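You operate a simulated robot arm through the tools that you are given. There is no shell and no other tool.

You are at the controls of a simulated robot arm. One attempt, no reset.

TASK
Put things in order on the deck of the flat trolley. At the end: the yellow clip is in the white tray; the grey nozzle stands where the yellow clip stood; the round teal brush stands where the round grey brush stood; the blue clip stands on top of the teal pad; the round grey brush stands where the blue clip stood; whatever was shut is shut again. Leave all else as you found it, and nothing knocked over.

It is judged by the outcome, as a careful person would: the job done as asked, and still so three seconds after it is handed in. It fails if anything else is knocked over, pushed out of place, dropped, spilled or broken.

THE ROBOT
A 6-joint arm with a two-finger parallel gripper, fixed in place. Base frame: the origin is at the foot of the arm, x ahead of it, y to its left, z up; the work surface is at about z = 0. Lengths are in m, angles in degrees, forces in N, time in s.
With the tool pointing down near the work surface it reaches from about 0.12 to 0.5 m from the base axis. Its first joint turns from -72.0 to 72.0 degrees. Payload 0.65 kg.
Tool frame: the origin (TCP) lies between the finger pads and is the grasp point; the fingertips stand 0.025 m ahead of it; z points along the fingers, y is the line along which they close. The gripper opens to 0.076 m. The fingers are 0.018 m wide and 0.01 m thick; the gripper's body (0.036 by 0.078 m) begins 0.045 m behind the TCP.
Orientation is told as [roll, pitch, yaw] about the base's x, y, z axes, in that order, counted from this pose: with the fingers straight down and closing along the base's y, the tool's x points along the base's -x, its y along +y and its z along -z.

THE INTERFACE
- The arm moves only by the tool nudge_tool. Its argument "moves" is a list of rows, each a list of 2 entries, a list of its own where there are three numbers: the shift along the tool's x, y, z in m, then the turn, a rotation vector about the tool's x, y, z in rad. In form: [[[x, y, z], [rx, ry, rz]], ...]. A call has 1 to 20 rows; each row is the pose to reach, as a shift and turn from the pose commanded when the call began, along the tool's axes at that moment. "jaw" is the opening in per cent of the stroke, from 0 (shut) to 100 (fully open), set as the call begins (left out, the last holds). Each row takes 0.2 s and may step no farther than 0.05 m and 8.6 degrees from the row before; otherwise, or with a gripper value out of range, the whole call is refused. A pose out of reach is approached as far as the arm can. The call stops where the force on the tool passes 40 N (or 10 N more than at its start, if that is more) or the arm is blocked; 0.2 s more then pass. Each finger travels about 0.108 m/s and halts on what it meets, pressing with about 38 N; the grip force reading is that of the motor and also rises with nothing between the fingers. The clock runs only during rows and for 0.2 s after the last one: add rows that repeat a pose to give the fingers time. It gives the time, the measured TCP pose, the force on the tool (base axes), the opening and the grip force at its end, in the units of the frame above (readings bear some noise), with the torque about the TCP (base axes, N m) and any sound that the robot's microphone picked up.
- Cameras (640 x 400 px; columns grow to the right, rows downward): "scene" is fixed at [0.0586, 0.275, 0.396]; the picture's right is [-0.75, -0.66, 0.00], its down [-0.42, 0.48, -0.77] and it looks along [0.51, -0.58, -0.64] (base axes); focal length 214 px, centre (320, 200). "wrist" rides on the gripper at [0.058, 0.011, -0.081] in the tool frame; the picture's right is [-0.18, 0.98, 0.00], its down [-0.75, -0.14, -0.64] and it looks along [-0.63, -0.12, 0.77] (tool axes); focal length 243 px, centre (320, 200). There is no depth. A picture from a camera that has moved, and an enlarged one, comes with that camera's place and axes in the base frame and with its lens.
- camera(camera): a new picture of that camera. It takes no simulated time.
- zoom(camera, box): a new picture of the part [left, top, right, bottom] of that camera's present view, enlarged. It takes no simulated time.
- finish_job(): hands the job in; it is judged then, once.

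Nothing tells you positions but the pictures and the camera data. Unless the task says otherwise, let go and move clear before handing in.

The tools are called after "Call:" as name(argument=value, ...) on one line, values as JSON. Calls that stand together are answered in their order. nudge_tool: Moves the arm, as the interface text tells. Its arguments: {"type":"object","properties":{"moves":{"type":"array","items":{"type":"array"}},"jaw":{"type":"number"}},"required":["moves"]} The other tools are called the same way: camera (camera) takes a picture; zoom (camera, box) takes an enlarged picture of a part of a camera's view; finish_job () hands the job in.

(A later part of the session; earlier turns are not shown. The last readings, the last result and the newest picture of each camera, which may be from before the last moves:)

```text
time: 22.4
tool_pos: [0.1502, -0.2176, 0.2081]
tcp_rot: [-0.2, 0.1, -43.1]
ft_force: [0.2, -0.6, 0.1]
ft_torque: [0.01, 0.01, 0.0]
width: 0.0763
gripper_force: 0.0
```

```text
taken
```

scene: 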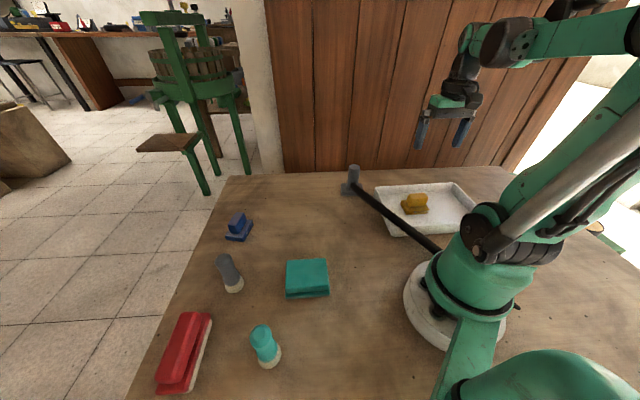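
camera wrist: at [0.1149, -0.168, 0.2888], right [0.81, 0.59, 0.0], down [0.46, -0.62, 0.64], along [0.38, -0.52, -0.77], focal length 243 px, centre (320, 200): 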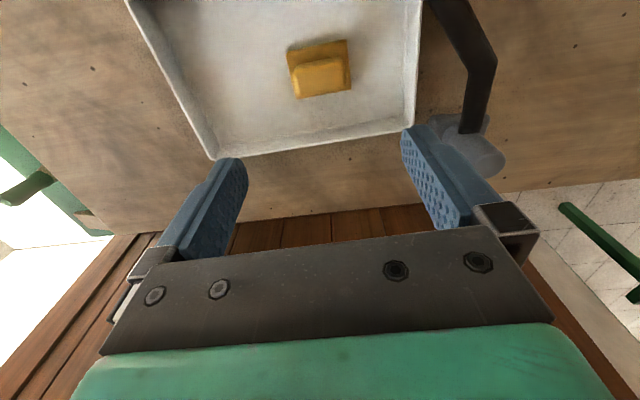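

Yellow clip is in the tray. Next is the nozzle: I move above about (0.322, -0.172) and look at it from there.

Call:
nudge_tool(moves=[[[-0.0158, 0.0251, 0], [0, 0, 0]], [[-0.0315, 0.0502, 0], [0, 0, 0]], [[-0.0473, 0.0754, 0], [0, 0, 0]], [[-0.063, 0.1005, 0], [0, 0, 0]], [[-0.0788, 0.1256, 0], [0, 0, 0]], [[-0.0945, 0.1507, 0], [0, 0, 0]], [[-0.0945, 0.1507, 0], [0, 0, 0]]])

Call:
camera(camera="wrist")

Call:
zoom(camera="wrist", box=[270, 40, 366, 100])

Call:
zoom(camera="scene", box=[335, 155, 383, 203])

```text
time: 24.0
tool_pos: [0.3224, -0.1706, 0.2075]
tcp_rot: [-0.2, 0.1, -43.1]
ft_force: [-0.4, -0.6, 0.1]
ft_torque: [0.0, 0.01, 0.03]
width: 0.0758
gripper_force: 0.0
```

```text
taken
camera wrist: at [0.2875, -0.1226, 0.2878], right [0.81, 0.59, 0.0], down [0.46, -0.62, 0.64], along [0.38, -0.52, -0.77], focal length 243 px, centre (320, 200)
```

wrist: 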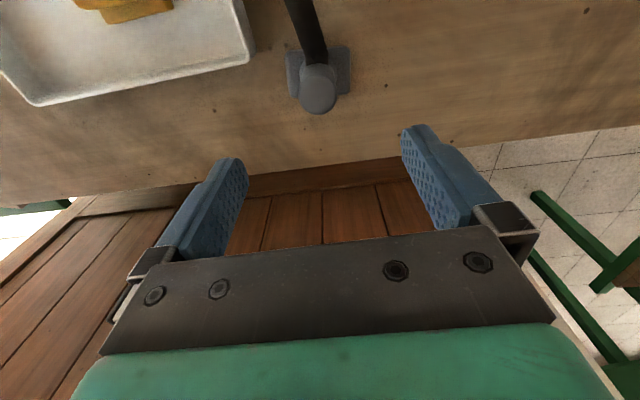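

```text
6.67 times, centred on (318, 70) of wrist
camera zoom: at [0.2875, -0.1226, 0.2878], right [0.81, 0.59, 0.0], down [0.46, -0.62, 0.64], along [0.38, -0.52, -0.77], focal length 1618 px, centre (333, 1067)
```

zoom: 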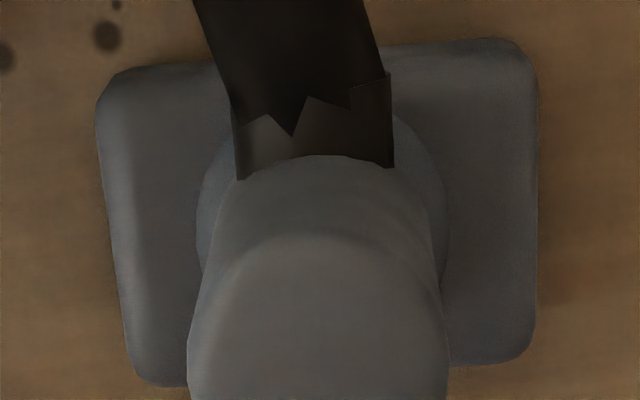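

```text
8.33 times, centred on (359, 179) of scene
camera zoom: at [0.0586, 0.275, 0.396], right [-0.75, -0.66, 0.0], down [-0.42, 0.48, -0.77], along [0.51, -0.58, -0.64], focal length 1787 px, centre (-5, 375)
```

zoom: 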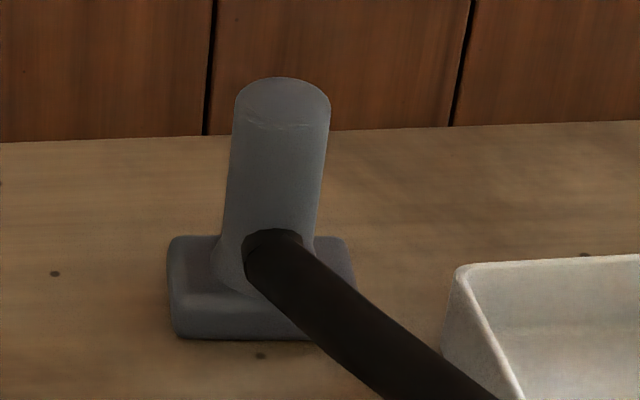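

The nozzle is centred near (0.323, -0.173), about 87 mm tall, with the hose leaving its side at z ≈ 0.036. I'll turn the jaw to -49.5° so the fingers close square to the hose, and come down around the upper pipe.

Call:
nudge_tool(moves=[[[-0.0023, -0.0011, 0.02], [0, 0, 0.06]], [[-0.0023, -0.0011, 0.05], [0, 0, 0.112]], [[-0.0023, -0.0011, 0.08], [0, 0, 0.112]], [[-0.0023, -0.0011, 0.09], [0, 0, 0.112]], [[-0.0023, -0.0011, 0.09], [0, 0, 0.112]]])

Call:
camera(camera="wrist")

Call:
zoom(camera="scene", box=[310, 130, 406, 205])

```text
time: 25.2
tool_pos: [0.3239, -0.1715, 0.1175]
tcp_rot: [-0.2, 0.2, -49.6]
ft_force: [0.6, -0.3, 0.2]
ft_torque: [0.0, 0.0, -0.01]
width: 0.0758
gripper_force: 0.1
```

```text
taken
camera wrist: at [0.2933, -0.1208, 0.1975], right [0.87, 0.5, 0.0], down [0.38, -0.66, 0.64], along [0.32, -0.56, -0.77], focal length 243 px, centre (320, 200)
```

wrist: 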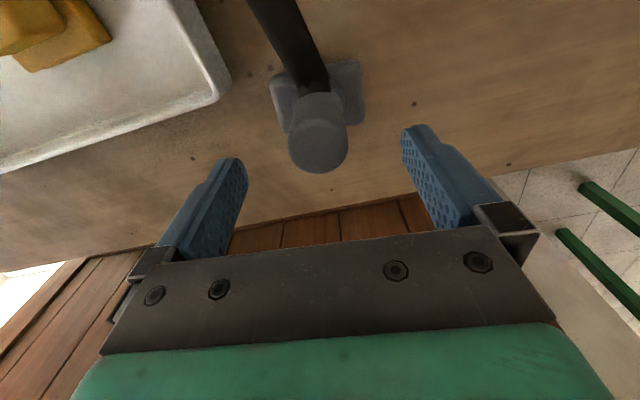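

```text
5.33 times, centred on (358, 168) of scene
camera zoom: at [0.0586, 0.275, 0.396], right [-0.75, -0.66, 0.0], down [-0.42, 0.48, -0.77], along [0.51, -0.58, -0.64], focal length 1144 px, centre (117, 373)
```

zoom: 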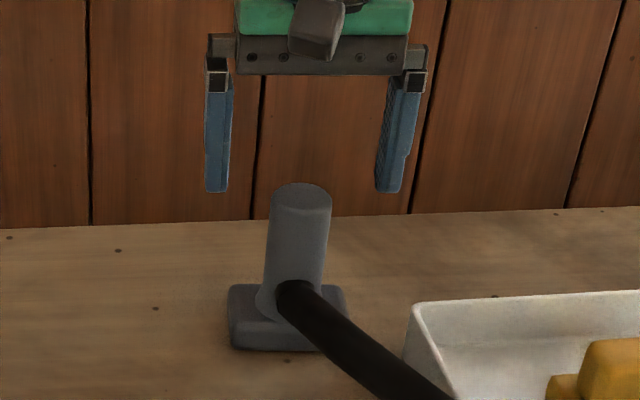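

Call:
nudge_tool(moves=[[[0, 0, 0.02], [0, 0, 0]], [[0, 0, 0.04], [0, 0, 0]], [[0, 0, 0.051], [0, 0, 0]], [[0, 0, 0.051], [0, 0, 0]]])

Call:
camera(camera="wrist")

Call:
zoom(camera="scene", box=[310, 130, 406, 205])

```text
time: 26.2
tool_pos: [0.323, -0.1734, 0.0673]
tcp_rot: [-0.2, 0.1, -49.5]
ft_force: [0.1, 0.3, 0.0]
ft_torque: [0.0, 0.0, 0.0]
width: 0.0761
gripper_force: 0.1
```

```text
taken
camera wrist: at [0.2928, -0.1213, 0.147], right [0.87, 0.5, 0.0], down [0.38, -0.66, 0.64], along [0.32, -0.56, -0.77], focal length 243 px, centre (320, 200)
```

wrist: 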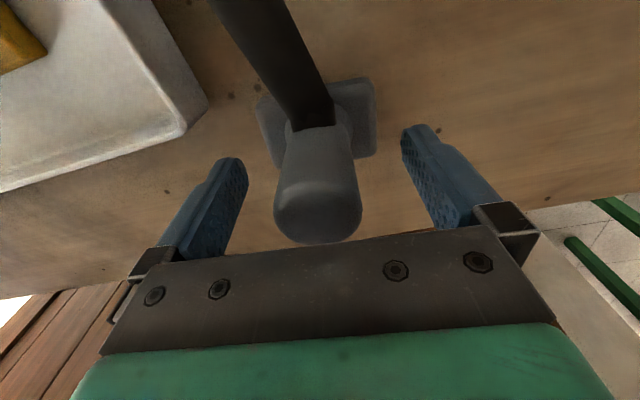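

```text
5.33 times, centred on (358, 168) of scene
camera zoom: at [0.0586, 0.275, 0.396], right [-0.75, -0.66, 0.0], down [-0.42, 0.48, -0.77], along [0.51, -0.58, -0.64], focal length 1144 px, centre (117, 373)
```

zoom: 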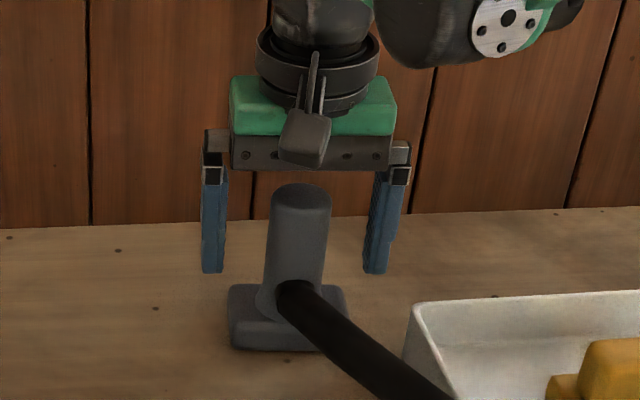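

Call:
nudge_tool(moves=[[[0, 0, 0], [0, 0, 0]], [[0, 0, 0], [0, 0, 0]], [[0, 0, 0], [0, 0, 0]]], jaw=0)

Call:
camera(camera="wrist")

```text
time: 27.0
tool_pos: [0.322, -0.1723, 0.0679]
tcp_rot: [-0.2, 0.0, -49.4]
ft_force: [0.1, -0.2, 0.6]
ft_torque: [0.04, -0.08, 0.0]
width: 0.031
gripper_force: 38.1
```

```text
taken
camera wrist: at [0.2928, -0.1213, 0.1472], right [0.87, 0.5, 0.0], down [0.38, -0.66, 0.64], along [0.32, -0.56, -0.77], focal length 243 px, centre (320, 200)
```

wrist: 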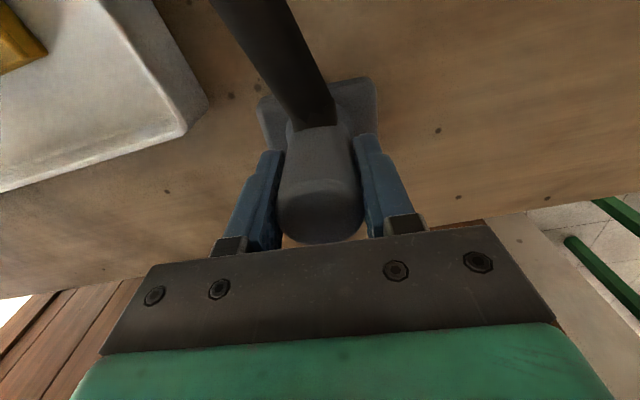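

Gripped on the pipe at 31 mm. I'll lift 20 mm slowly and look at the hose and forces.

Call:
nudge_tool(moves=[[[0, 0, -0.007], [0, 0, 0]], [[0, 0, -0.014], [0, 0, 0]], [[0, 0, -0.02], [0, 0, 0]], [[0, 0, -0.02], [0, 0, 0]]])

Call:
camera(camera="scene")

Call:
camera(camera="wrist")

```text
time: 28.0
tool_pos: [0.3221, -0.1727, 0.0849]
tcp_rot: [-0.3, 0.1, -49.6]
ft_force: [-0.1, 0.5, -0.9]
ft_torque: [-0.01, -0.06, 0.01]
width: 0.0313
gripper_force: 38.4
```

```text
taken
```

scene: 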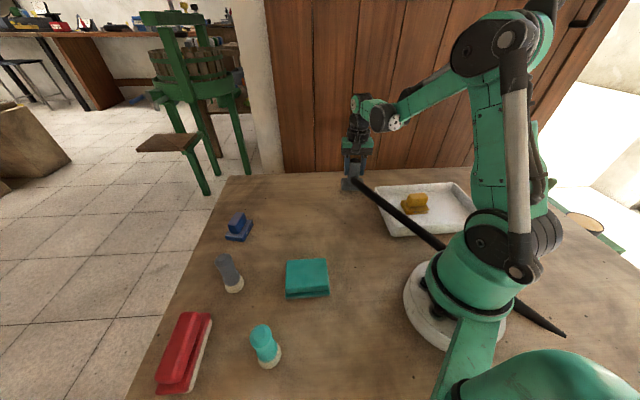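

```text
taken
camera wrist: at [0.2926, -0.1215, 0.1672], right [0.87, 0.5, 0.0], down [0.38, -0.66, 0.64], along [0.32, -0.56, -0.77], focal length 243 px, centre (320, 200)
```

wrist: 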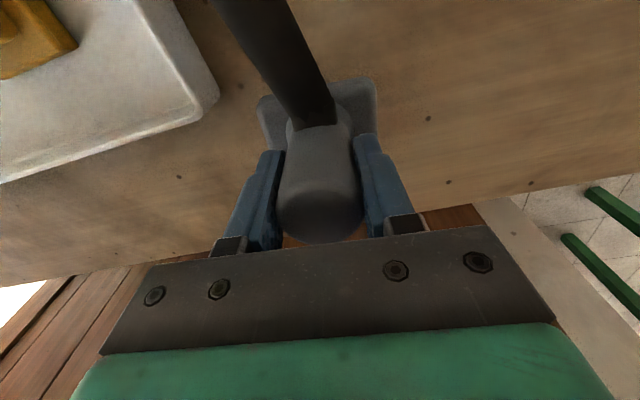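

The nozzle lifts easily and the hose just follows, with negligible force. I'll raise it a bit more and move halfway toward the yellow clip's old place.

Call:
nudge_tool(moves=[[[0, 0, -0.01], [0, 0, 0]], [[0.0012, 0.0139, -0.02], [0, 0, 0]], [[0.0024, 0.0278, -0.02], [0, 0, 0]], [[0.0036, 0.0416, -0.02], [0, 0, 0]], [[0.0048, 0.0555, -0.02], [0, 0, 0]], [[0.006, 0.0694, -0.02], [0, 0, 0]], [[0.006, 0.0694, -0.02], [0, 0, 0]]])

Call:
camera(camera="scene")

Call:
camera(camera="wrist")

```text
time: 29.6
tool_pos: [0.3705, -0.1223, 0.1069]
tcp_rot: [-0.2, 0.1, -49.5]
ft_force: [0.0, 0.6, -1.2]
ft_torque: [0.01, -0.02, 0.02]
width: 0.0311
gripper_force: 37.6
```

```text
taken
```

scene: 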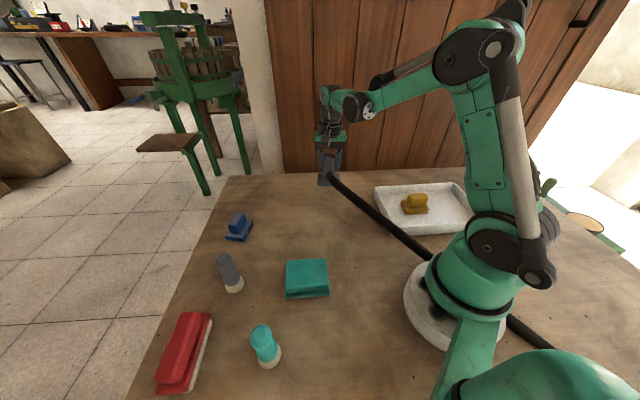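

```text
taken
camera wrist: at [0.3414, -0.0711, 0.1868], right [0.87, 0.5, 0.0], down [0.38, -0.66, 0.64], along [0.32, -0.56, -0.77], focal length 243 px, centre (320, 200)
```

wrist: 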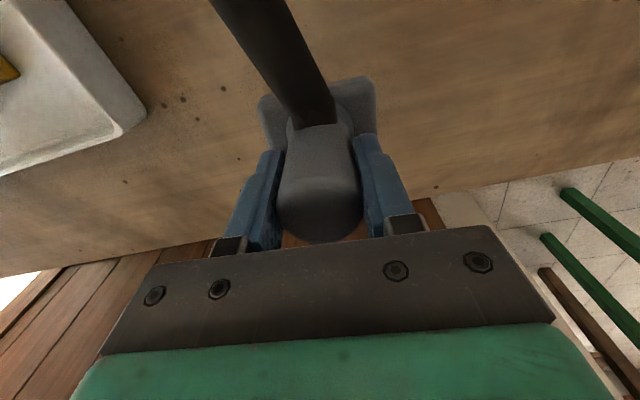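

Still no pull from the hose and nothing in the way. I'll continue to the target position.

Call:
nudge_tool(moves=[[[0.0012, 0.0139, 0], [0, 0, 0]], [[0.0024, 0.0278, 0], [0, 0, 0]], [[0.0036, 0.0416, 0], [0, 0, 0]], [[0.0048, 0.0555, 0], [0, 0, 0]], [[0.0059, 0.0694, 0], [0, 0, 0]], [[0.0059, 0.0694, 0], [0, 0, 0]]])

Call:
camera(camera="scene")

Call:
camera(camera="wrist")

```text
time: 31.0
tool_pos: [0.4196, -0.0733, 0.1055]
tcp_rot: [-0.3, 0.2, -49.5]
ft_force: [-0.1, 0.4, -0.4]
ft_torque: [0.0, -0.01, 0.01]
width: 0.031
gripper_force: 37.9
```

```text
taken
```

scene: 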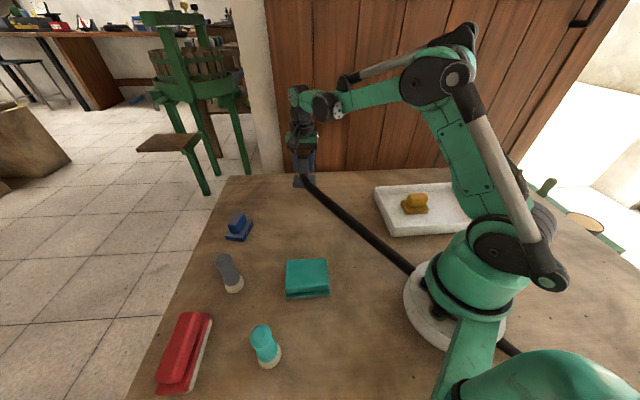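

```text
taken
camera wrist: at [0.3904, -0.0219, 0.1861], right [0.87, 0.5, 0.0], down [0.38, -0.66, 0.64], along [0.32, -0.56, -0.77], focal length 243 px, centre (320, 200)
```

wrist: 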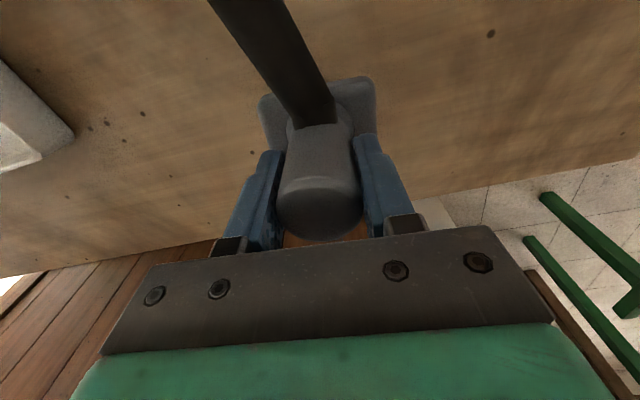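

Call:
nudge_tool(moves=[[[0, 0, 0.012], [0, 0, 0]], [[0, 0, 0.024], [0, 0, 0]], [[0, 0, 0.034], [0, 0, 0]], [[0, 0, 0.034], [0, 0, 0]]])

Call:
camera(camera="scene")

Call:
zoom(camera="scene", box=[270, 130, 366, 205])

```text
time: 32.0
tool_pos: [0.4197, -0.0721, 0.0719]
tcp_rot: [-0.2, 0.1, -49.4]
ft_force: [-0.1, -0.3, 0.0]
ft_torque: [-0.02, 0.0, -0.01]
width: 0.031
gripper_force: 37.9
```

```text
taken
```

scene: 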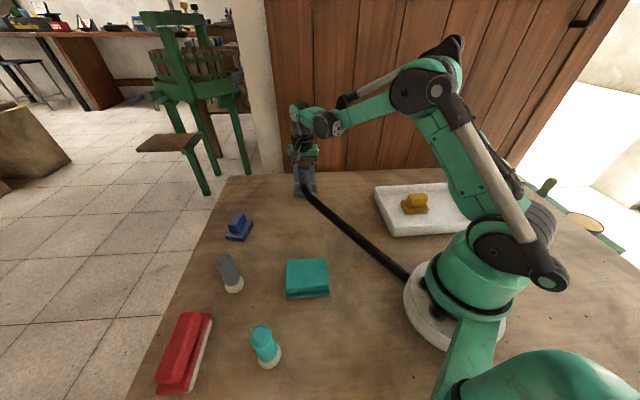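

```text
5.33 times, centred on (318, 168) of scene
camera zoom: at [0.0586, 0.275, 0.396], right [-0.75, -0.66, 0.0], down [-0.42, 0.48, -0.77], along [0.51, -0.58, -0.64], focal length 1144 px, centre (331, 373)
```

zoom: 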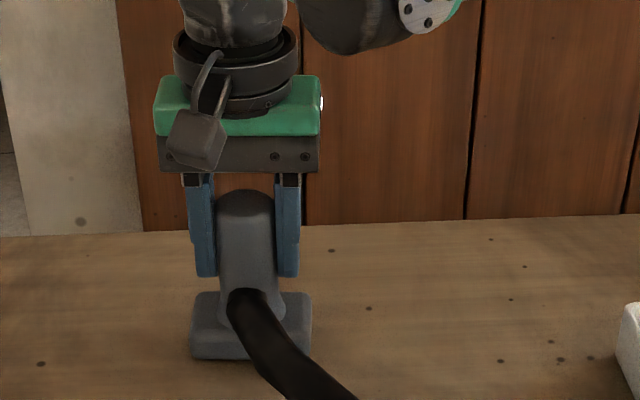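

Call:
nudge_tool(moves=[[[0, 0, 0.0015], [0, 0, 0]], [[0, 0, 0.003], [0, 0, 0]], [[0, 0, 0.003], [0, 0, 0]]])

```text
time: 32.8
tool_pos: [0.4194, -0.0725, 0.0694]
tcp_rot: [-0.1, 0.1, -49.5]
ft_force: [-2.5, 1.5, 29.0]
ft_torque: [0.51, -0.45, -0.01]
width: 0.0311
gripper_force: 37.9
```

Foot has touched the deck. I'll ease off and release.

Call:
nudge_tool(moves=[[[0, 0, -0.001], [0, 0, 0]], [[0, 0, -0.001], [0, 0, 0]]])

Call:
camera(camera="wrist")

Call:
zoom(camera="scene", box=[280, 165, 344, 205])

```text
time: 33.4
tool_pos: [0.4205, -0.0745, 0.0693]
tcp_rot: [-0.3, 0.1, -49.5]
ft_force: [0.9, -0.3, -1.1]
ft_torque: [0.02, -0.01, 0.03]
width: 0.031
gripper_force: 37.5
```

```text
taken
camera wrist: at [0.39, -0.0222, 0.15], right [0.87, 0.5, 0.0], down [0.38, -0.66, 0.64], along [0.32, -0.56, -0.77], focal length 243 px, centre (320, 200)
```

wrist: 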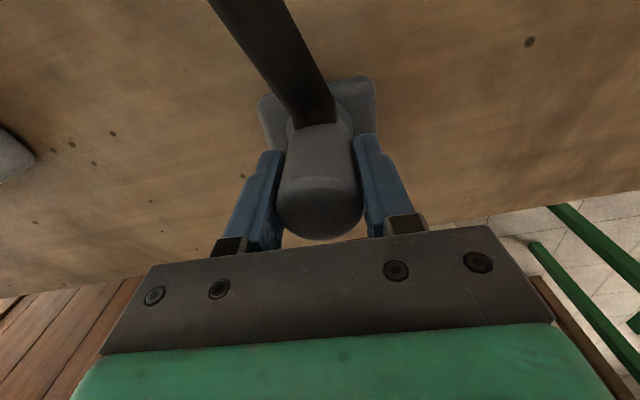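

```text
10.00 times, centred on (312, 185) of scene
camera zoom: at [0.0586, 0.275, 0.396], right [-0.75, -0.66, 0.0], down [-0.42, 0.48, -0.77], along [0.51, -0.58, -0.64], focal length 2145 px, centre (400, 350)
```

zoom: 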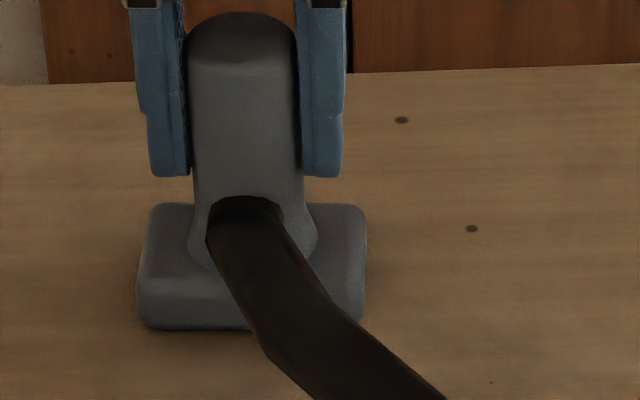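

Call:
nudge_tool(moves=[[[0, 0, 0], [0, 0, 0]], [[0, 0, 0], [0, 0, 0]], [[0, 0, 0], [0, 0, 0]]], jaw=100)

Call:
camera(camera="wrist")

Call:
zoom(camera="scene", box=[280, 165, 344, 205])

```text
time: 34.2
tool_pos: [0.4198, -0.0739, 0.0705]
tcp_rot: [-0.2, 0.2, -49.5]
ft_force: [0.1, 0.7, 0.2]
ft_torque: [0.03, 0.02, 0.01]
width: 0.0758
gripper_force: 0.2
```

```text
taken
camera wrist: at [0.39, -0.0221, 0.1503], right [0.87, 0.5, 0.0], down [0.38, -0.66, 0.64], along [0.32, -0.56, -0.77], focal length 243 px, centre (320, 200)
```

wrist: 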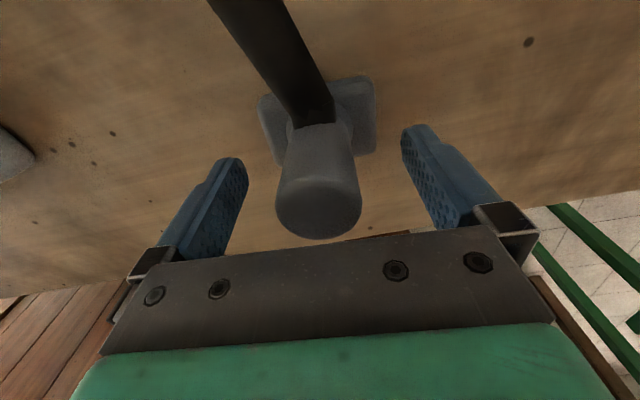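

```text
10.00 times, centred on (312, 185) of scene
camera zoom: at [0.0586, 0.275, 0.396], right [-0.75, -0.66, 0.0], down [-0.42, 0.48, -0.77], along [0.51, -0.58, -0.64], focal length 2145 px, centre (400, 350)
```

zoom: 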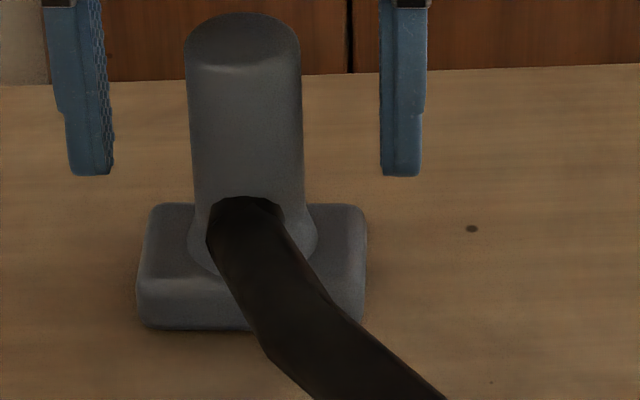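

Nozzle stands on its own. I'll retract straight up and verify its position.

Call:
nudge_tool(moves=[[[0, 0, -0.02], [0, 0, 0]], [[0, 0, -0.05], [0, 0, 0]], [[0, 0, -0.09], [0, 0, 0]], [[0, 0, -0.13], [0, 0, 0]], [[0, 0, -0.13], [0, 0, 0]]])

Call:
camera(camera="wrist")

Call:
camera(camera="scene")

```text
time: 35.4
tool_pos: [0.4194, -0.0722, 0.2015]
tcp_rot: [-0.2, 0.0, -49.5]
ft_force: [0.5, 0.4, 0.5]
ft_torque: [-0.02, 0.0, 0.02]
width: 0.0759
gripper_force: 0.3
```

```text
taken
camera wrist: at [0.3908, -0.0213, 0.2818], right [0.87, 0.5, 0.0], down [0.38, -0.66, 0.64], along [0.32, -0.56, -0.77], focal length 243 px, centre (320, 200)
```

wrist: 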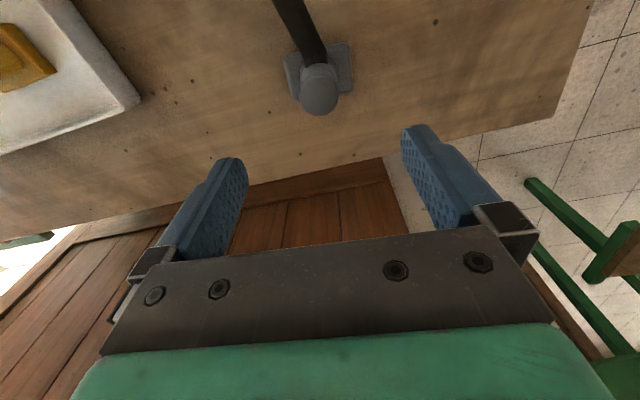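

```text
taken
```

scene: 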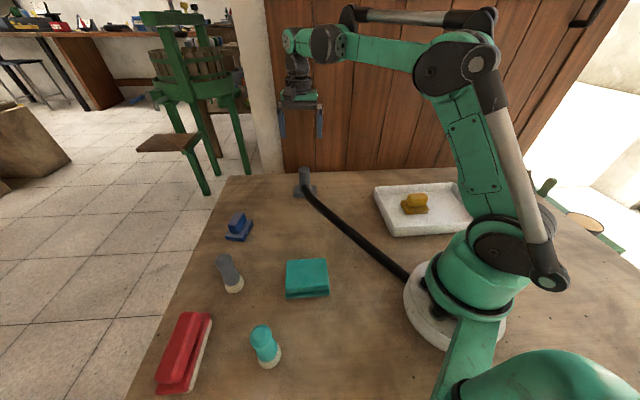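

Call:
zoom(camera="scene", box=[330, 155, 458, 235])

Call:
zoom(camera="scene", box=[290, 165, 450, 290])

```text
5.00 times, centred on (394, 195) of scene
camera zoom: at [0.0586, 0.275, 0.396], right [-0.75, -0.66, 0.0], down [-0.42, 0.48, -0.77], along [0.51, -0.58, -0.64], focal length 1072 px, centre (-50, 225)
```

zoom: 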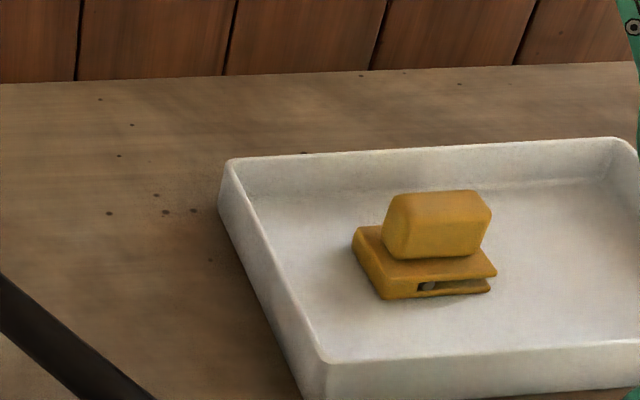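

```text
3.20 times, centred on (370, 228) of scene
camera zoom: at [0.0586, 0.275, 0.396], right [-0.75, -0.66, 0.0], down [-0.42, 0.48, -0.77], along [0.51, -0.58, -0.64], focal length 686 px, centre (160, 112)
```

zoom: 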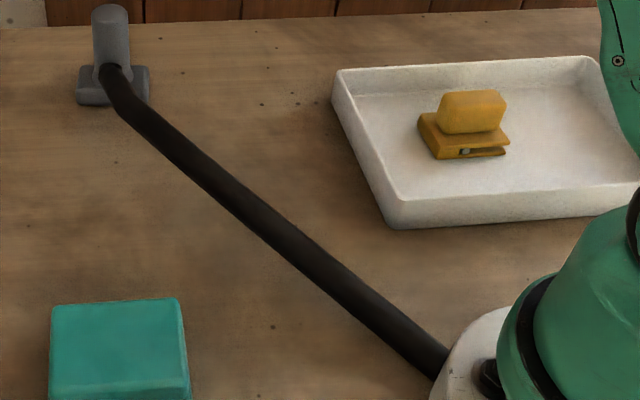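

Tray and clip are undisturbed, and the nozzle stands in the yellow clip's old place. Next is the blue clip, centred near (0.44, 0.139) with its long axis at about -58°; I'll move above it with yaw ≈ 32°.

Call:
nudge_tool(moves=[[[0.0134, 0.0142, 0], [0, 0, -0.129]], [[0.0268, 0.0284, 0], [0, 0, -0.258]], [[0.0402, 0.0425, 0], [0, 0, -0.386]], [[0.0536, 0.0567, 0], [0, 0, -0.515]], [[0.067, 0.0709, 0], [0, 0, -0.644]], [[0.0803, 0.0851, 0.005], [0, 0, -0.773]], [[0.0937, 0.0993, 0.01], [0, 0, -0.902]], [[0.1071, 0.1135, 0.02], [0, 0, -1.031]], [[0.1205, 0.1276, 0.03], [0, 0, -1.159]], [[0.1339, 0.1418, 0.04], [0, 0, -1.288]], [[0.1473, 0.156, 0.05], [0, 0, -1.417]], [[0.1473, 0.156, 0.05], [0, 0, -1.417]]])

Call:
camera(camera="wrist")

Call:
zoom(camera="wrist", box=[260, 40, 380, 115])

```text
time: 38.0
tool_pos: [0.4439, 0.14, 0.1504]
tcp_rot: [0.0, 0.2, 31.8]
ft_force: [0.4, -0.5, 0.8]
ft_torque: [0.0, -0.04, 0.04]
width: 0.0761
gripper_force: 0.1
```

```text
taken
camera wrist: at [0.3875, 0.1189, 0.2303], right [-0.36, 0.93, 0.0], down [0.72, 0.28, 0.64], along [0.6, 0.23, -0.77], focal length 243 px, centre (320, 200)
```

wrist: 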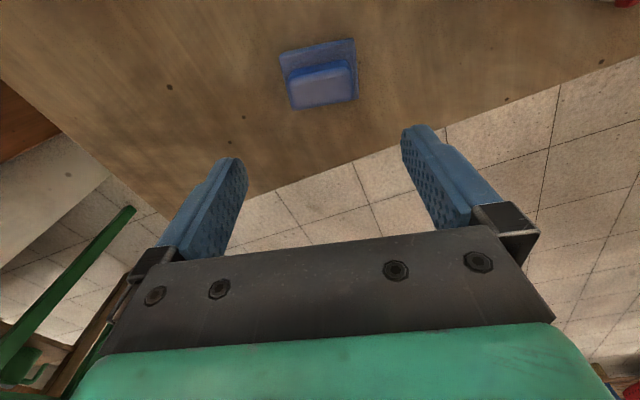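

```text
5.33 times, centred on (320, 78) of wrist
camera zoom: at [0.3875, 0.1189, 0.2303], right [-0.36, 0.93, 0.0], down [0.72, 0.28, 0.64], along [0.6, 0.23, -0.77], focal length 1294 px, centre (320, 853)
```

zoom: 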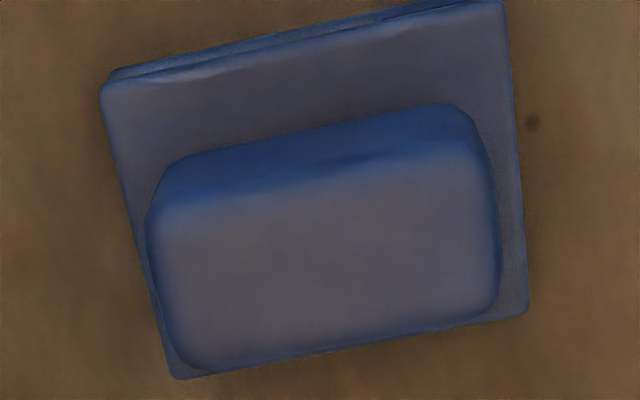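

The clip's centre from this view is about (0.4365, 0.1385). I'll correct and descend partway.

Call:
nudge_tool(moves=[[[0.0035, 0.0013, 0.02], [0, 0, 0]], [[0.0071, 0.0026, 0.045], [0, 0, 0]], [[0.0071, 0.0026, 0.068], [0, 0, 0]], [[0.0071, 0.0026, 0.068], [0, 0, 0]]])

Call:
camera(camera="wrist")

Call:
zoom(camera="scene", box=[195, 170, 291, 245])

```text
time: 39.0
tool_pos: [0.4346, 0.1372, 0.0826]
tcp_rot: [0.0, 0.2, 31.7]
ft_force: [0.2, 0.3, -0.7]
ft_torque: [-0.03, 0.02, -0.01]
width: 0.0763
gripper_force: 0.1
```

```text
taken
camera wrist: at [0.38, 0.1167, 0.162], right [-0.36, 0.93, 0.0], down [0.72, 0.28, 0.64], along [0.6, 0.23, -0.77], focal length 243 px, centre (320, 200)
```

wrist: 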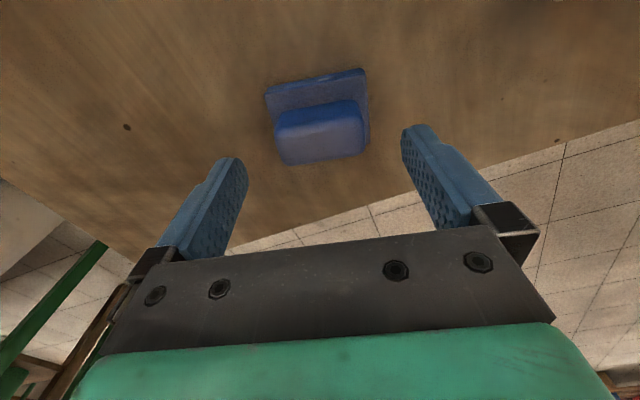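

```text
5.33 times, centred on (243, 208) of scene
camera zoom: at [0.0586, 0.275, 0.396], right [-0.75, -0.66, 0.0], down [-0.42, 0.48, -0.77], along [0.51, -0.58, -0.64], focal length 1144 px, centre (731, 160)
```

zoom: 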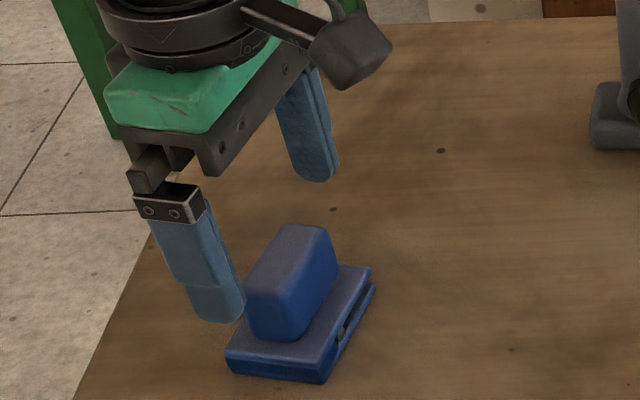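

Call:
nudge_tool(moves=[[[0, 0, 0.015], [0, 0, 0]], [[0, 0, 0.03], [0, 0, 0]], [[0, 0, 0.0385], [0, 0, 0]], [[0, 0, 0.0385], [0, 0, 0]]])

Call:
camera(camera="wrist")

```text
time: 40.0
tool_pos: [0.4362, 0.1382, 0.0424]
tcp_rot: [0.0, 0.3, 31.7]
ft_force: [-0.6, -0.2, -0.4]
ft_torque: [0.02, -0.02, -0.03]
width: 0.0764
gripper_force: 0.1
```

```text
taken
camera wrist: at [0.38, 0.1172, 0.123], right [-0.36, 0.93, 0.0], down [0.72, 0.28, 0.64], along [0.6, 0.23, -0.77], focal length 243 px, centre (320, 200)
```

wrist: 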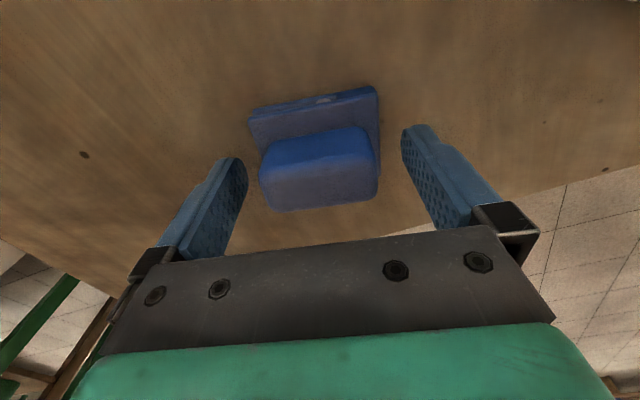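

Aligned just like the yellow one; closing on the blue clip's block.

Call:
nudge_tool(moves=[[[0, 0, 0], [0, 0, 0]], [[0, 0, 0], [0, 0, 0]], [[0, 0, 0], [0, 0, 0]]], jaw=0)

Call:
nudge_tool(moves=[[[0, 0, -0.02], [0, 0, 0]], [[0, 0, -0.05], [0, 0, 0]], [[0, 0, -0.09], [0, 0, 0]], [[0, 0, -0.12], [0, 0, 0]], [[0, 0, -0.12], [0, 0, 0]]])

Call:
camera(camera="wrist")

Call:
camera(camera="scene")

```text
time: 40.8
tool_pos: [0.4346, 0.138, 0.0428]
tcp_rot: [-0.1, 0.2, 31.7]
ft_force: [-0.7, 0.8, -0.9]
ft_torque: [0.0, -0.01, 0.0]
width: 0.0471
gripper_force: 37.4
```

```text
time: 42.0
tool_pos: [0.4352, 0.138, 0.1636]
tcp_rot: [0.0, 0.3, 31.7]
ft_force: [0.5, 0.5, -0.6]
ft_torque: [-0.01, 0.0, 0.01]
width: 0.0471
gripper_force: 38.5
```

```text
taken
camera wrist: at [0.3799, 0.1174, 0.2441], right [-0.36, 0.93, 0.0], down [0.72, 0.28, 0.64], along [0.6, 0.23, -0.77], focal length 243 px, centre (320, 200)
```

wrist: 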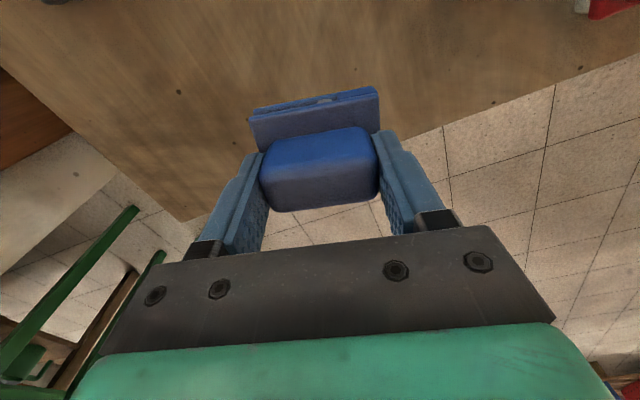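

```text
taken
```

scene: 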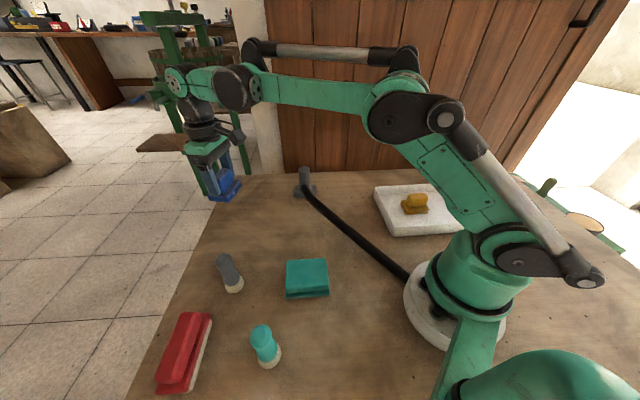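

Blue clip held; its old place is recorded as (0.436, 0.138). Now I measure the teal pad precisely.

Call:
zoom(camera="scene", box=[275, 250, 339, 305])

```text
7.27 times, centred on (307, 278) of scene
camera zoom: at [0.0586, 0.275, 0.396], right [-0.75, -0.66, 0.0], down [-0.42, 0.48, -0.77], along [0.51, -0.58, -0.64], focal length 1560 px, centre (414, -364)
```

zoom: 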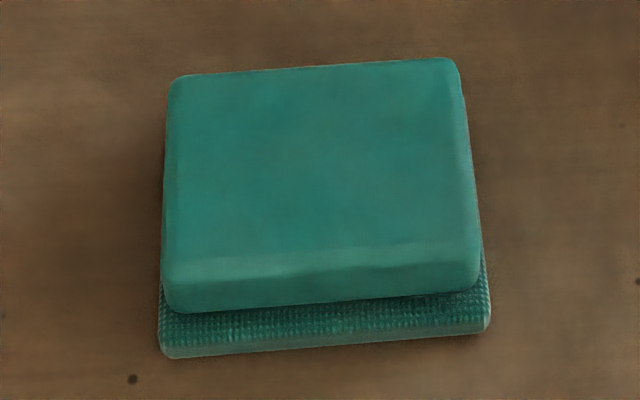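

The pad's top is about 75 x 55 mm, centred near (0.221, 0.1245), with its long axis at ~46°. I'll carry the clip there and turn it so its long side matches the pad's.

Call:
nudge_tool(moves=[[[0.0172, 0.0092, -0.005], [0, 0, 0.12]], [[0.0345, 0.0184, -0.01], [0, 0, 0.24]], [[0.0517, 0.0276, -0.01], [0, 0, 0.36]], [[0.0689, 0.0368, -0.01], [0, 0, 0.48]], [[0.0862, 0.046, -0.01], [0, 0, 0.6]], [[0.1034, 0.0552, -0.01], [0, 0, 0.72]], [[0.1207, 0.0644, -0.01], [0, 0, 0.84]], [[0.1379, 0.0736, -0.01], [0, 0, 0.96]], [[0.1551, 0.0828, -0.01], [0, 0, 1.08]], [[0.1724, 0.092, -0.01], [0, 0, 1.2]], [[0.1896, 0.1012, -0.01], [0, 0, 1.321]], [[0.1896, 0.1012, -0.01], [0, 0, 1.321]]])

Call:
camera(camera="wrist")

Call:
camera(camera="scene")

```text
time: 44.6
tool_pos: [0.2206, 0.1232, 0.1771]
tcp_rot: [-0.2, 0.2, -43.9]
ft_force: [0.2, 0.6, -0.6]
ft_torque: [0.0, -0.01, -0.01]
width: 0.0473
gripper_force: 37.6
```

```text
taken
camera wrist: at [0.1868, 0.1733, 0.2549], right [0.82, 0.58, 0.0], down [0.45, -0.62, 0.64], along [0.37, -0.53, -0.77], focal length 243 px, centre (320, 200)
```

wrist: 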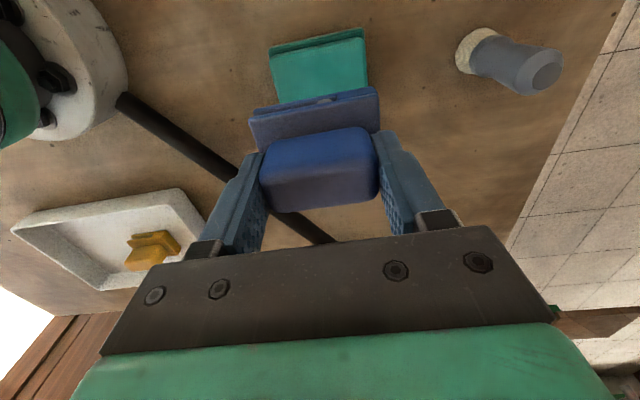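

```text
taken
```

scene: 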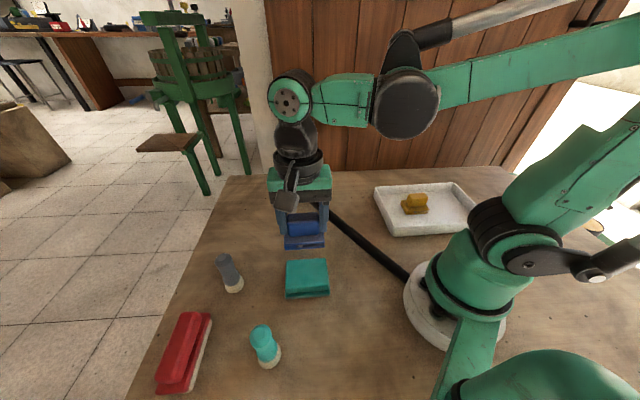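

Call:
zoom(camera="wrist", box=[250, 15, 390, 115])

```text
4.00 times, centred on (320, 65) of wrist
camera zoom: at [0.1868, 0.1733, 0.2549], right [0.82, 0.58, 0.0], down [0.45, -0.62, 0.64], along [0.37, -0.53, -0.77], focal length 970 px, centre (320, 740)
```

zoom: 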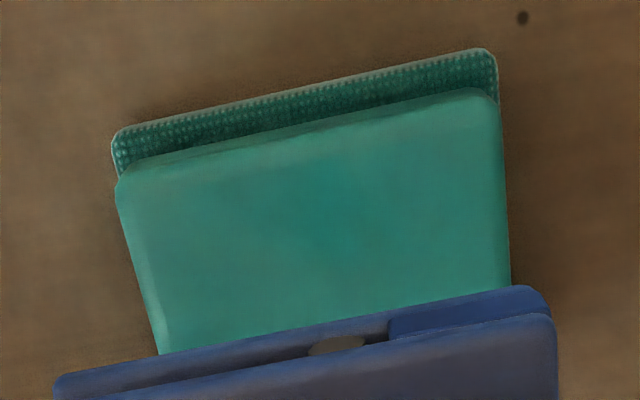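

The pad's centre refined to about (0.222, 0.1255). I'll lower the clip to just above it.

Call:
nudge_tool(moves=[[[0.0003, 0.0021, 0.025], [0, 0, 0]], [[0.0003, 0.0021, 0.05], [0, 0, 0]], [[0.0003, 0.0021, 0.075], [0, 0, 0]], [[0.0003, 0.0021, 0.088], [0, 0, 0]], [[0.0003, 0.0021, 0.088], [0, 0, 0]]])

Call:
camera(camera="wrist")

Call:
zoom(camera="scene", box=[255, 210, 351, 310])

```text
time: 45.8
tool_pos: [0.2231, 0.1264, 0.0868]
tcp_rot: [-0.1, 0.0, -44.0]
ft_force: [0.4, 0.5, 0.2]
ft_torque: [0.04, -0.03, -0.01]
width: 0.0468
gripper_force: 37.9
```

```text
taken
camera wrist: at [0.1879, 0.1746, 0.1667], right [0.81, 0.58, 0.0], down [0.45, -0.62, 0.64], along [0.37, -0.53, -0.77], focal length 243 px, centre (320, 200)
```

wrist: 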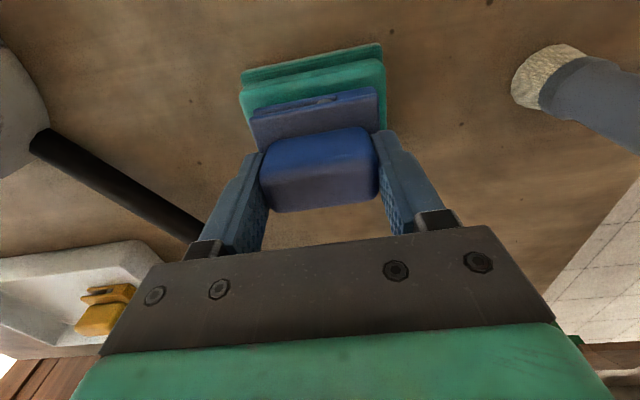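

```text
4.00 times, centred on (303, 260) of scene
camera zoom: at [0.0586, 0.275, 0.396], right [-0.75, -0.66, 0.0], down [-0.42, 0.48, -0.77], along [0.51, -0.58, -0.64], focal length 858 px, centre (388, -40)
```

zoom: 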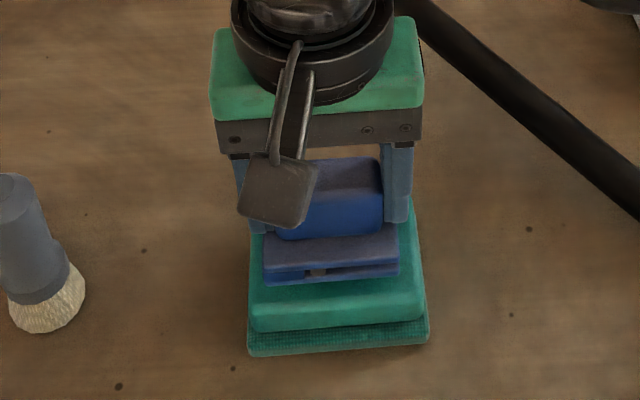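

Call:
nudge_tool(moves=[[[0, 0, 0.002], [0, 0, 0]], [[0, 0, 0.004], [0, 0, 0]], [[0, 0, 0.006], [0, 0, 0]], [[0, 0, 0.006], [0, 0, 0]]])

Call:
zoom(camera="scene", box=[275, 245, 339, 305])

```text
time: 46.8
tool_pos: [0.2217, 0.1239, 0.0802]
tcp_rot: [-0.2, 0.1, -44.0]
ft_force: [0.1, -0.4, -0.4]
ft_torque: [0.0, 0.01, 0.02]
width: 0.0468
gripper_force: 38.1
```

```text
6.67 times, centred on (307, 275) of scene
camera zoom: at [0.0586, 0.275, 0.396], right [-0.75, -0.66, 0.0], down [-0.42, 0.48, -0.77], along [0.51, -0.58, -0.64], focal length 1430 px, centre (407, -300)
```

zoom: 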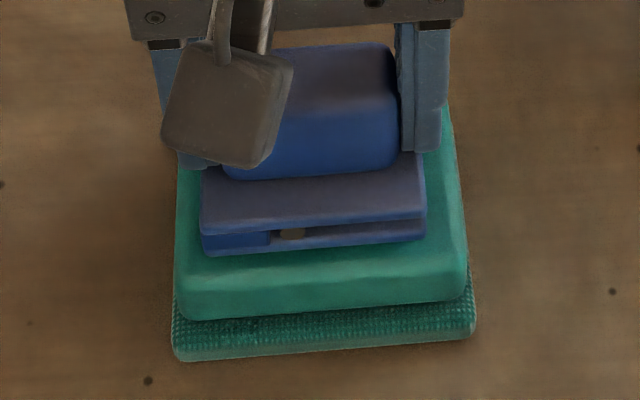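

Call:
nudge_tool(moves=[[[0, 0, 0.0015], [0, 0, 0]], [[0, 0, 0.003], [0, 0, 0]], [[0, 0, 0.003], [0, 0, 0]]])

```text
time: 47.6
tool_pos: [0.2228, 0.1272, 0.0774]
tcp_rot: [-0.2, 0.1, -44.0]
ft_force: [-0.9, 1.0, -0.1]
ft_torque: [0.02, -0.01, 0.02]
width: 0.0472
gripper_force: 37.6
```

Call:
nudge_tool(moves=[[[0, 0, 0.0015], [0, 0, 0]], [[0, 0, 0.003], [0, 0, 0]], [[0, 0, 0.003], [0, 0, 0]]])

Call:
zoom(camera="scene", box=[275, 245, 339, 305])

```text
time: 48.4
tool_pos: [0.2214, 0.1261, 0.0747]
tcp_rot: [-0.2, 0.1, -44.0]
ft_force: [-1.3, -2.5, 38.9]
ft_torque: [0.04, -0.03, -0.07]
width: 0.0469
gripper_force: 37.4
```

```text
6.67 times, centred on (307, 275) of scene
camera zoom: at [0.0585, 0.275, 0.396], right [-0.75, -0.66, 0.0], down [-0.42, 0.48, -0.77], along [0.51, -0.58, -0.64], focal length 1430 px, centre (407, -300)
```

zoom: 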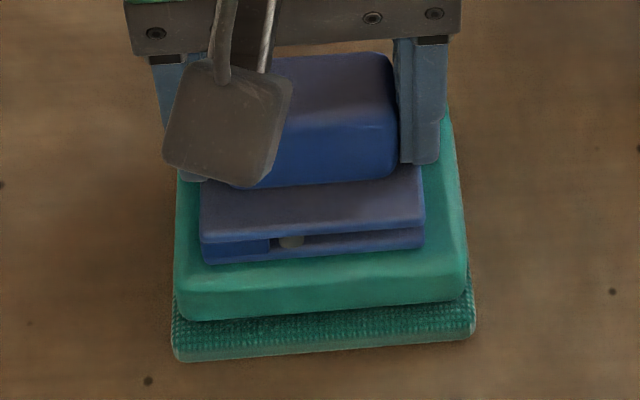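

The clip is seated on the pad with an even contact and no twisting torque. I'll ease off and release.

Call:
nudge_tool(moves=[[[0, 0, -0.0013], [0, 0, 0]], [[0, 0, -0.0013], [0, 0, 0]]])

Call:
nudge_tool(moves=[[[0, 0, 0], [0, 0, 0]], [[0, 0, 0], [0, 0, 0]], [[0, 0, 0], [0, 0, 0]]], jaw=100)

Call:
camera(camera="wrist")

Call:
zoom(camera="scene", box=[255, 210, 351, 310])

```text
time: 49.0
tool_pos: [0.2228, 0.1271, 0.075]
tcp_rot: [-0.2, 0.0, -44.0]
ft_force: [0.1, -0.6, -0.6]
ft_torque: [-0.03, -0.01, 0.01]
width: 0.0471
gripper_force: 38.0
```

```text
time: 49.8
tool_pos: [0.2225, 0.1262, 0.0754]
tcp_rot: [-0.2, 0.1, -44.0]
ft_force: [0.0, 0.7, 0.6]
ft_torque: [0.0, 0.0, -0.02]
width: 0.0759
gripper_force: 0.0
```

```text
taken
camera wrist: at [0.188, 0.1747, 0.1558], right [0.81, 0.58, 0.0], down [0.45, -0.62, 0.64], along [0.37, -0.53, -0.77], focal length 243 px, centre (320, 200)
```

wrist: 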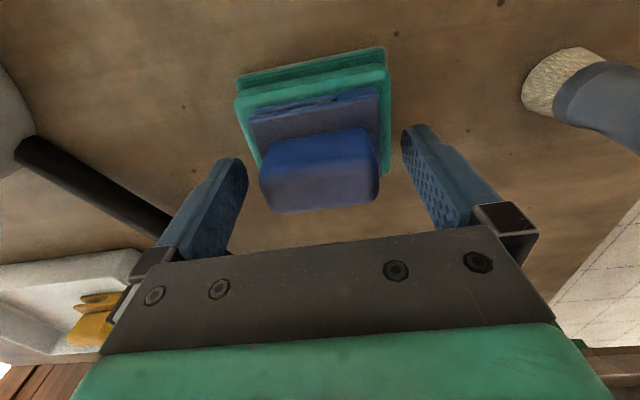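

```text
4.00 times, centred on (303, 260) of scene
camera zoom: at [0.0586, 0.275, 0.396], right [-0.75, -0.66, 0.0], down [-0.42, 0.48, -0.77], along [0.51, -0.58, -0.64], focal length 858 px, centre (388, -40)
```

zoom: 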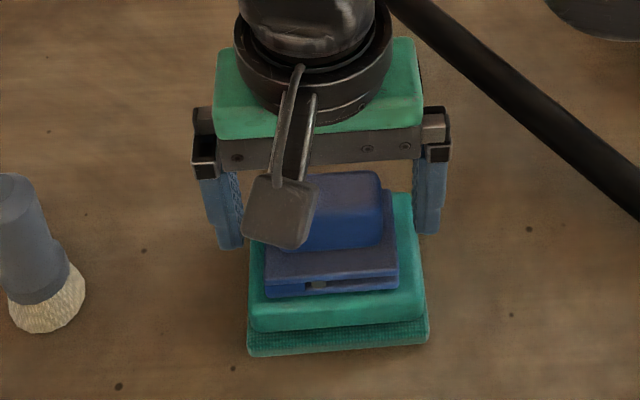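

The blue clip stands on the pad. I'll retract straight up, then move above the grey brush near (0.326, 0.224).

Call:
nudge_tool(moves=[[[0, 0, -0.02], [0, 0, 0]], [[0, 0, -0.06], [0, 0, 0]], [[0, 0, -0.1], [0, 0, 0]], [[0, 0, -0.13], [0, 0, 0]], [[-0.001, 0.0237, -0.13], [0, 0, -0.128]], [[-0.0021, 0.0473, -0.13], [0, 0, -0.256]], [[-0.0031, 0.071, -0.13], [0, 0, -0.384]], [[-0.0042, 0.0947, -0.13], [0, 0, -0.512]], [[-0.0052, 0.1183, -0.13], [0, 0, -0.64]], [[-0.0063, 0.142, -0.13], [0, 0, -0.768]], [[-0.0063, 0.142, -0.13], [0, 0, -0.768]]])

Call:
camera(camera="wrist")

Call:
camera(camera="scene")

```text
time: 52.2
tool_pos: [0.3266, 0.2241, 0.2037]
tcp_rot: [-0.1, 0.1, 0.1]
ft_force: [0.1, -0.3, -0.3]
ft_torque: [-0.03, 0.03, 0.0]
width: 0.076
gripper_force: 0.0
```

```text
taken
camera wrist: at [0.2675, 0.2359, 0.2856], right [0.18, 0.98, 0.0], down [0.76, -0.14, 0.64], along [0.63, -0.12, -0.77], focal length 243 px, centre (320, 200)
```

wrist: 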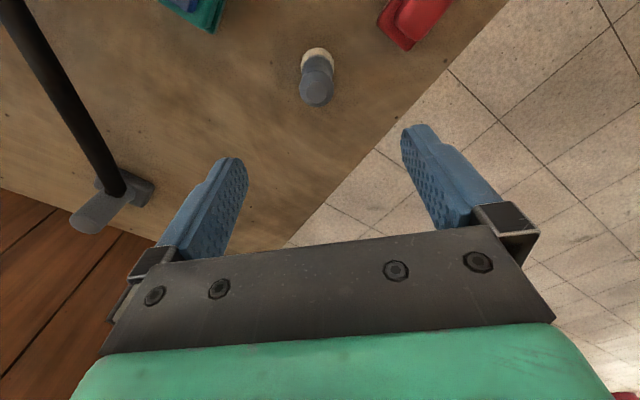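

```text
taken
```

scene: 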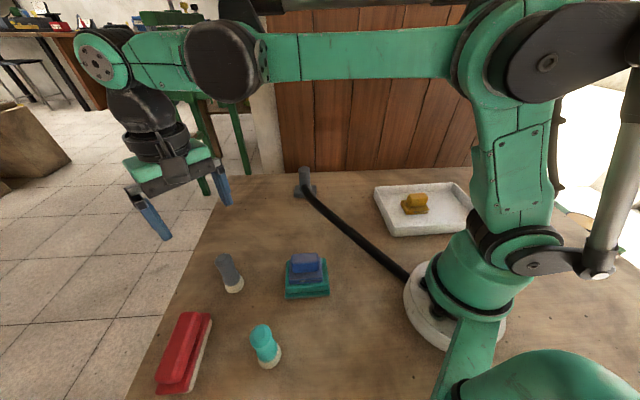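

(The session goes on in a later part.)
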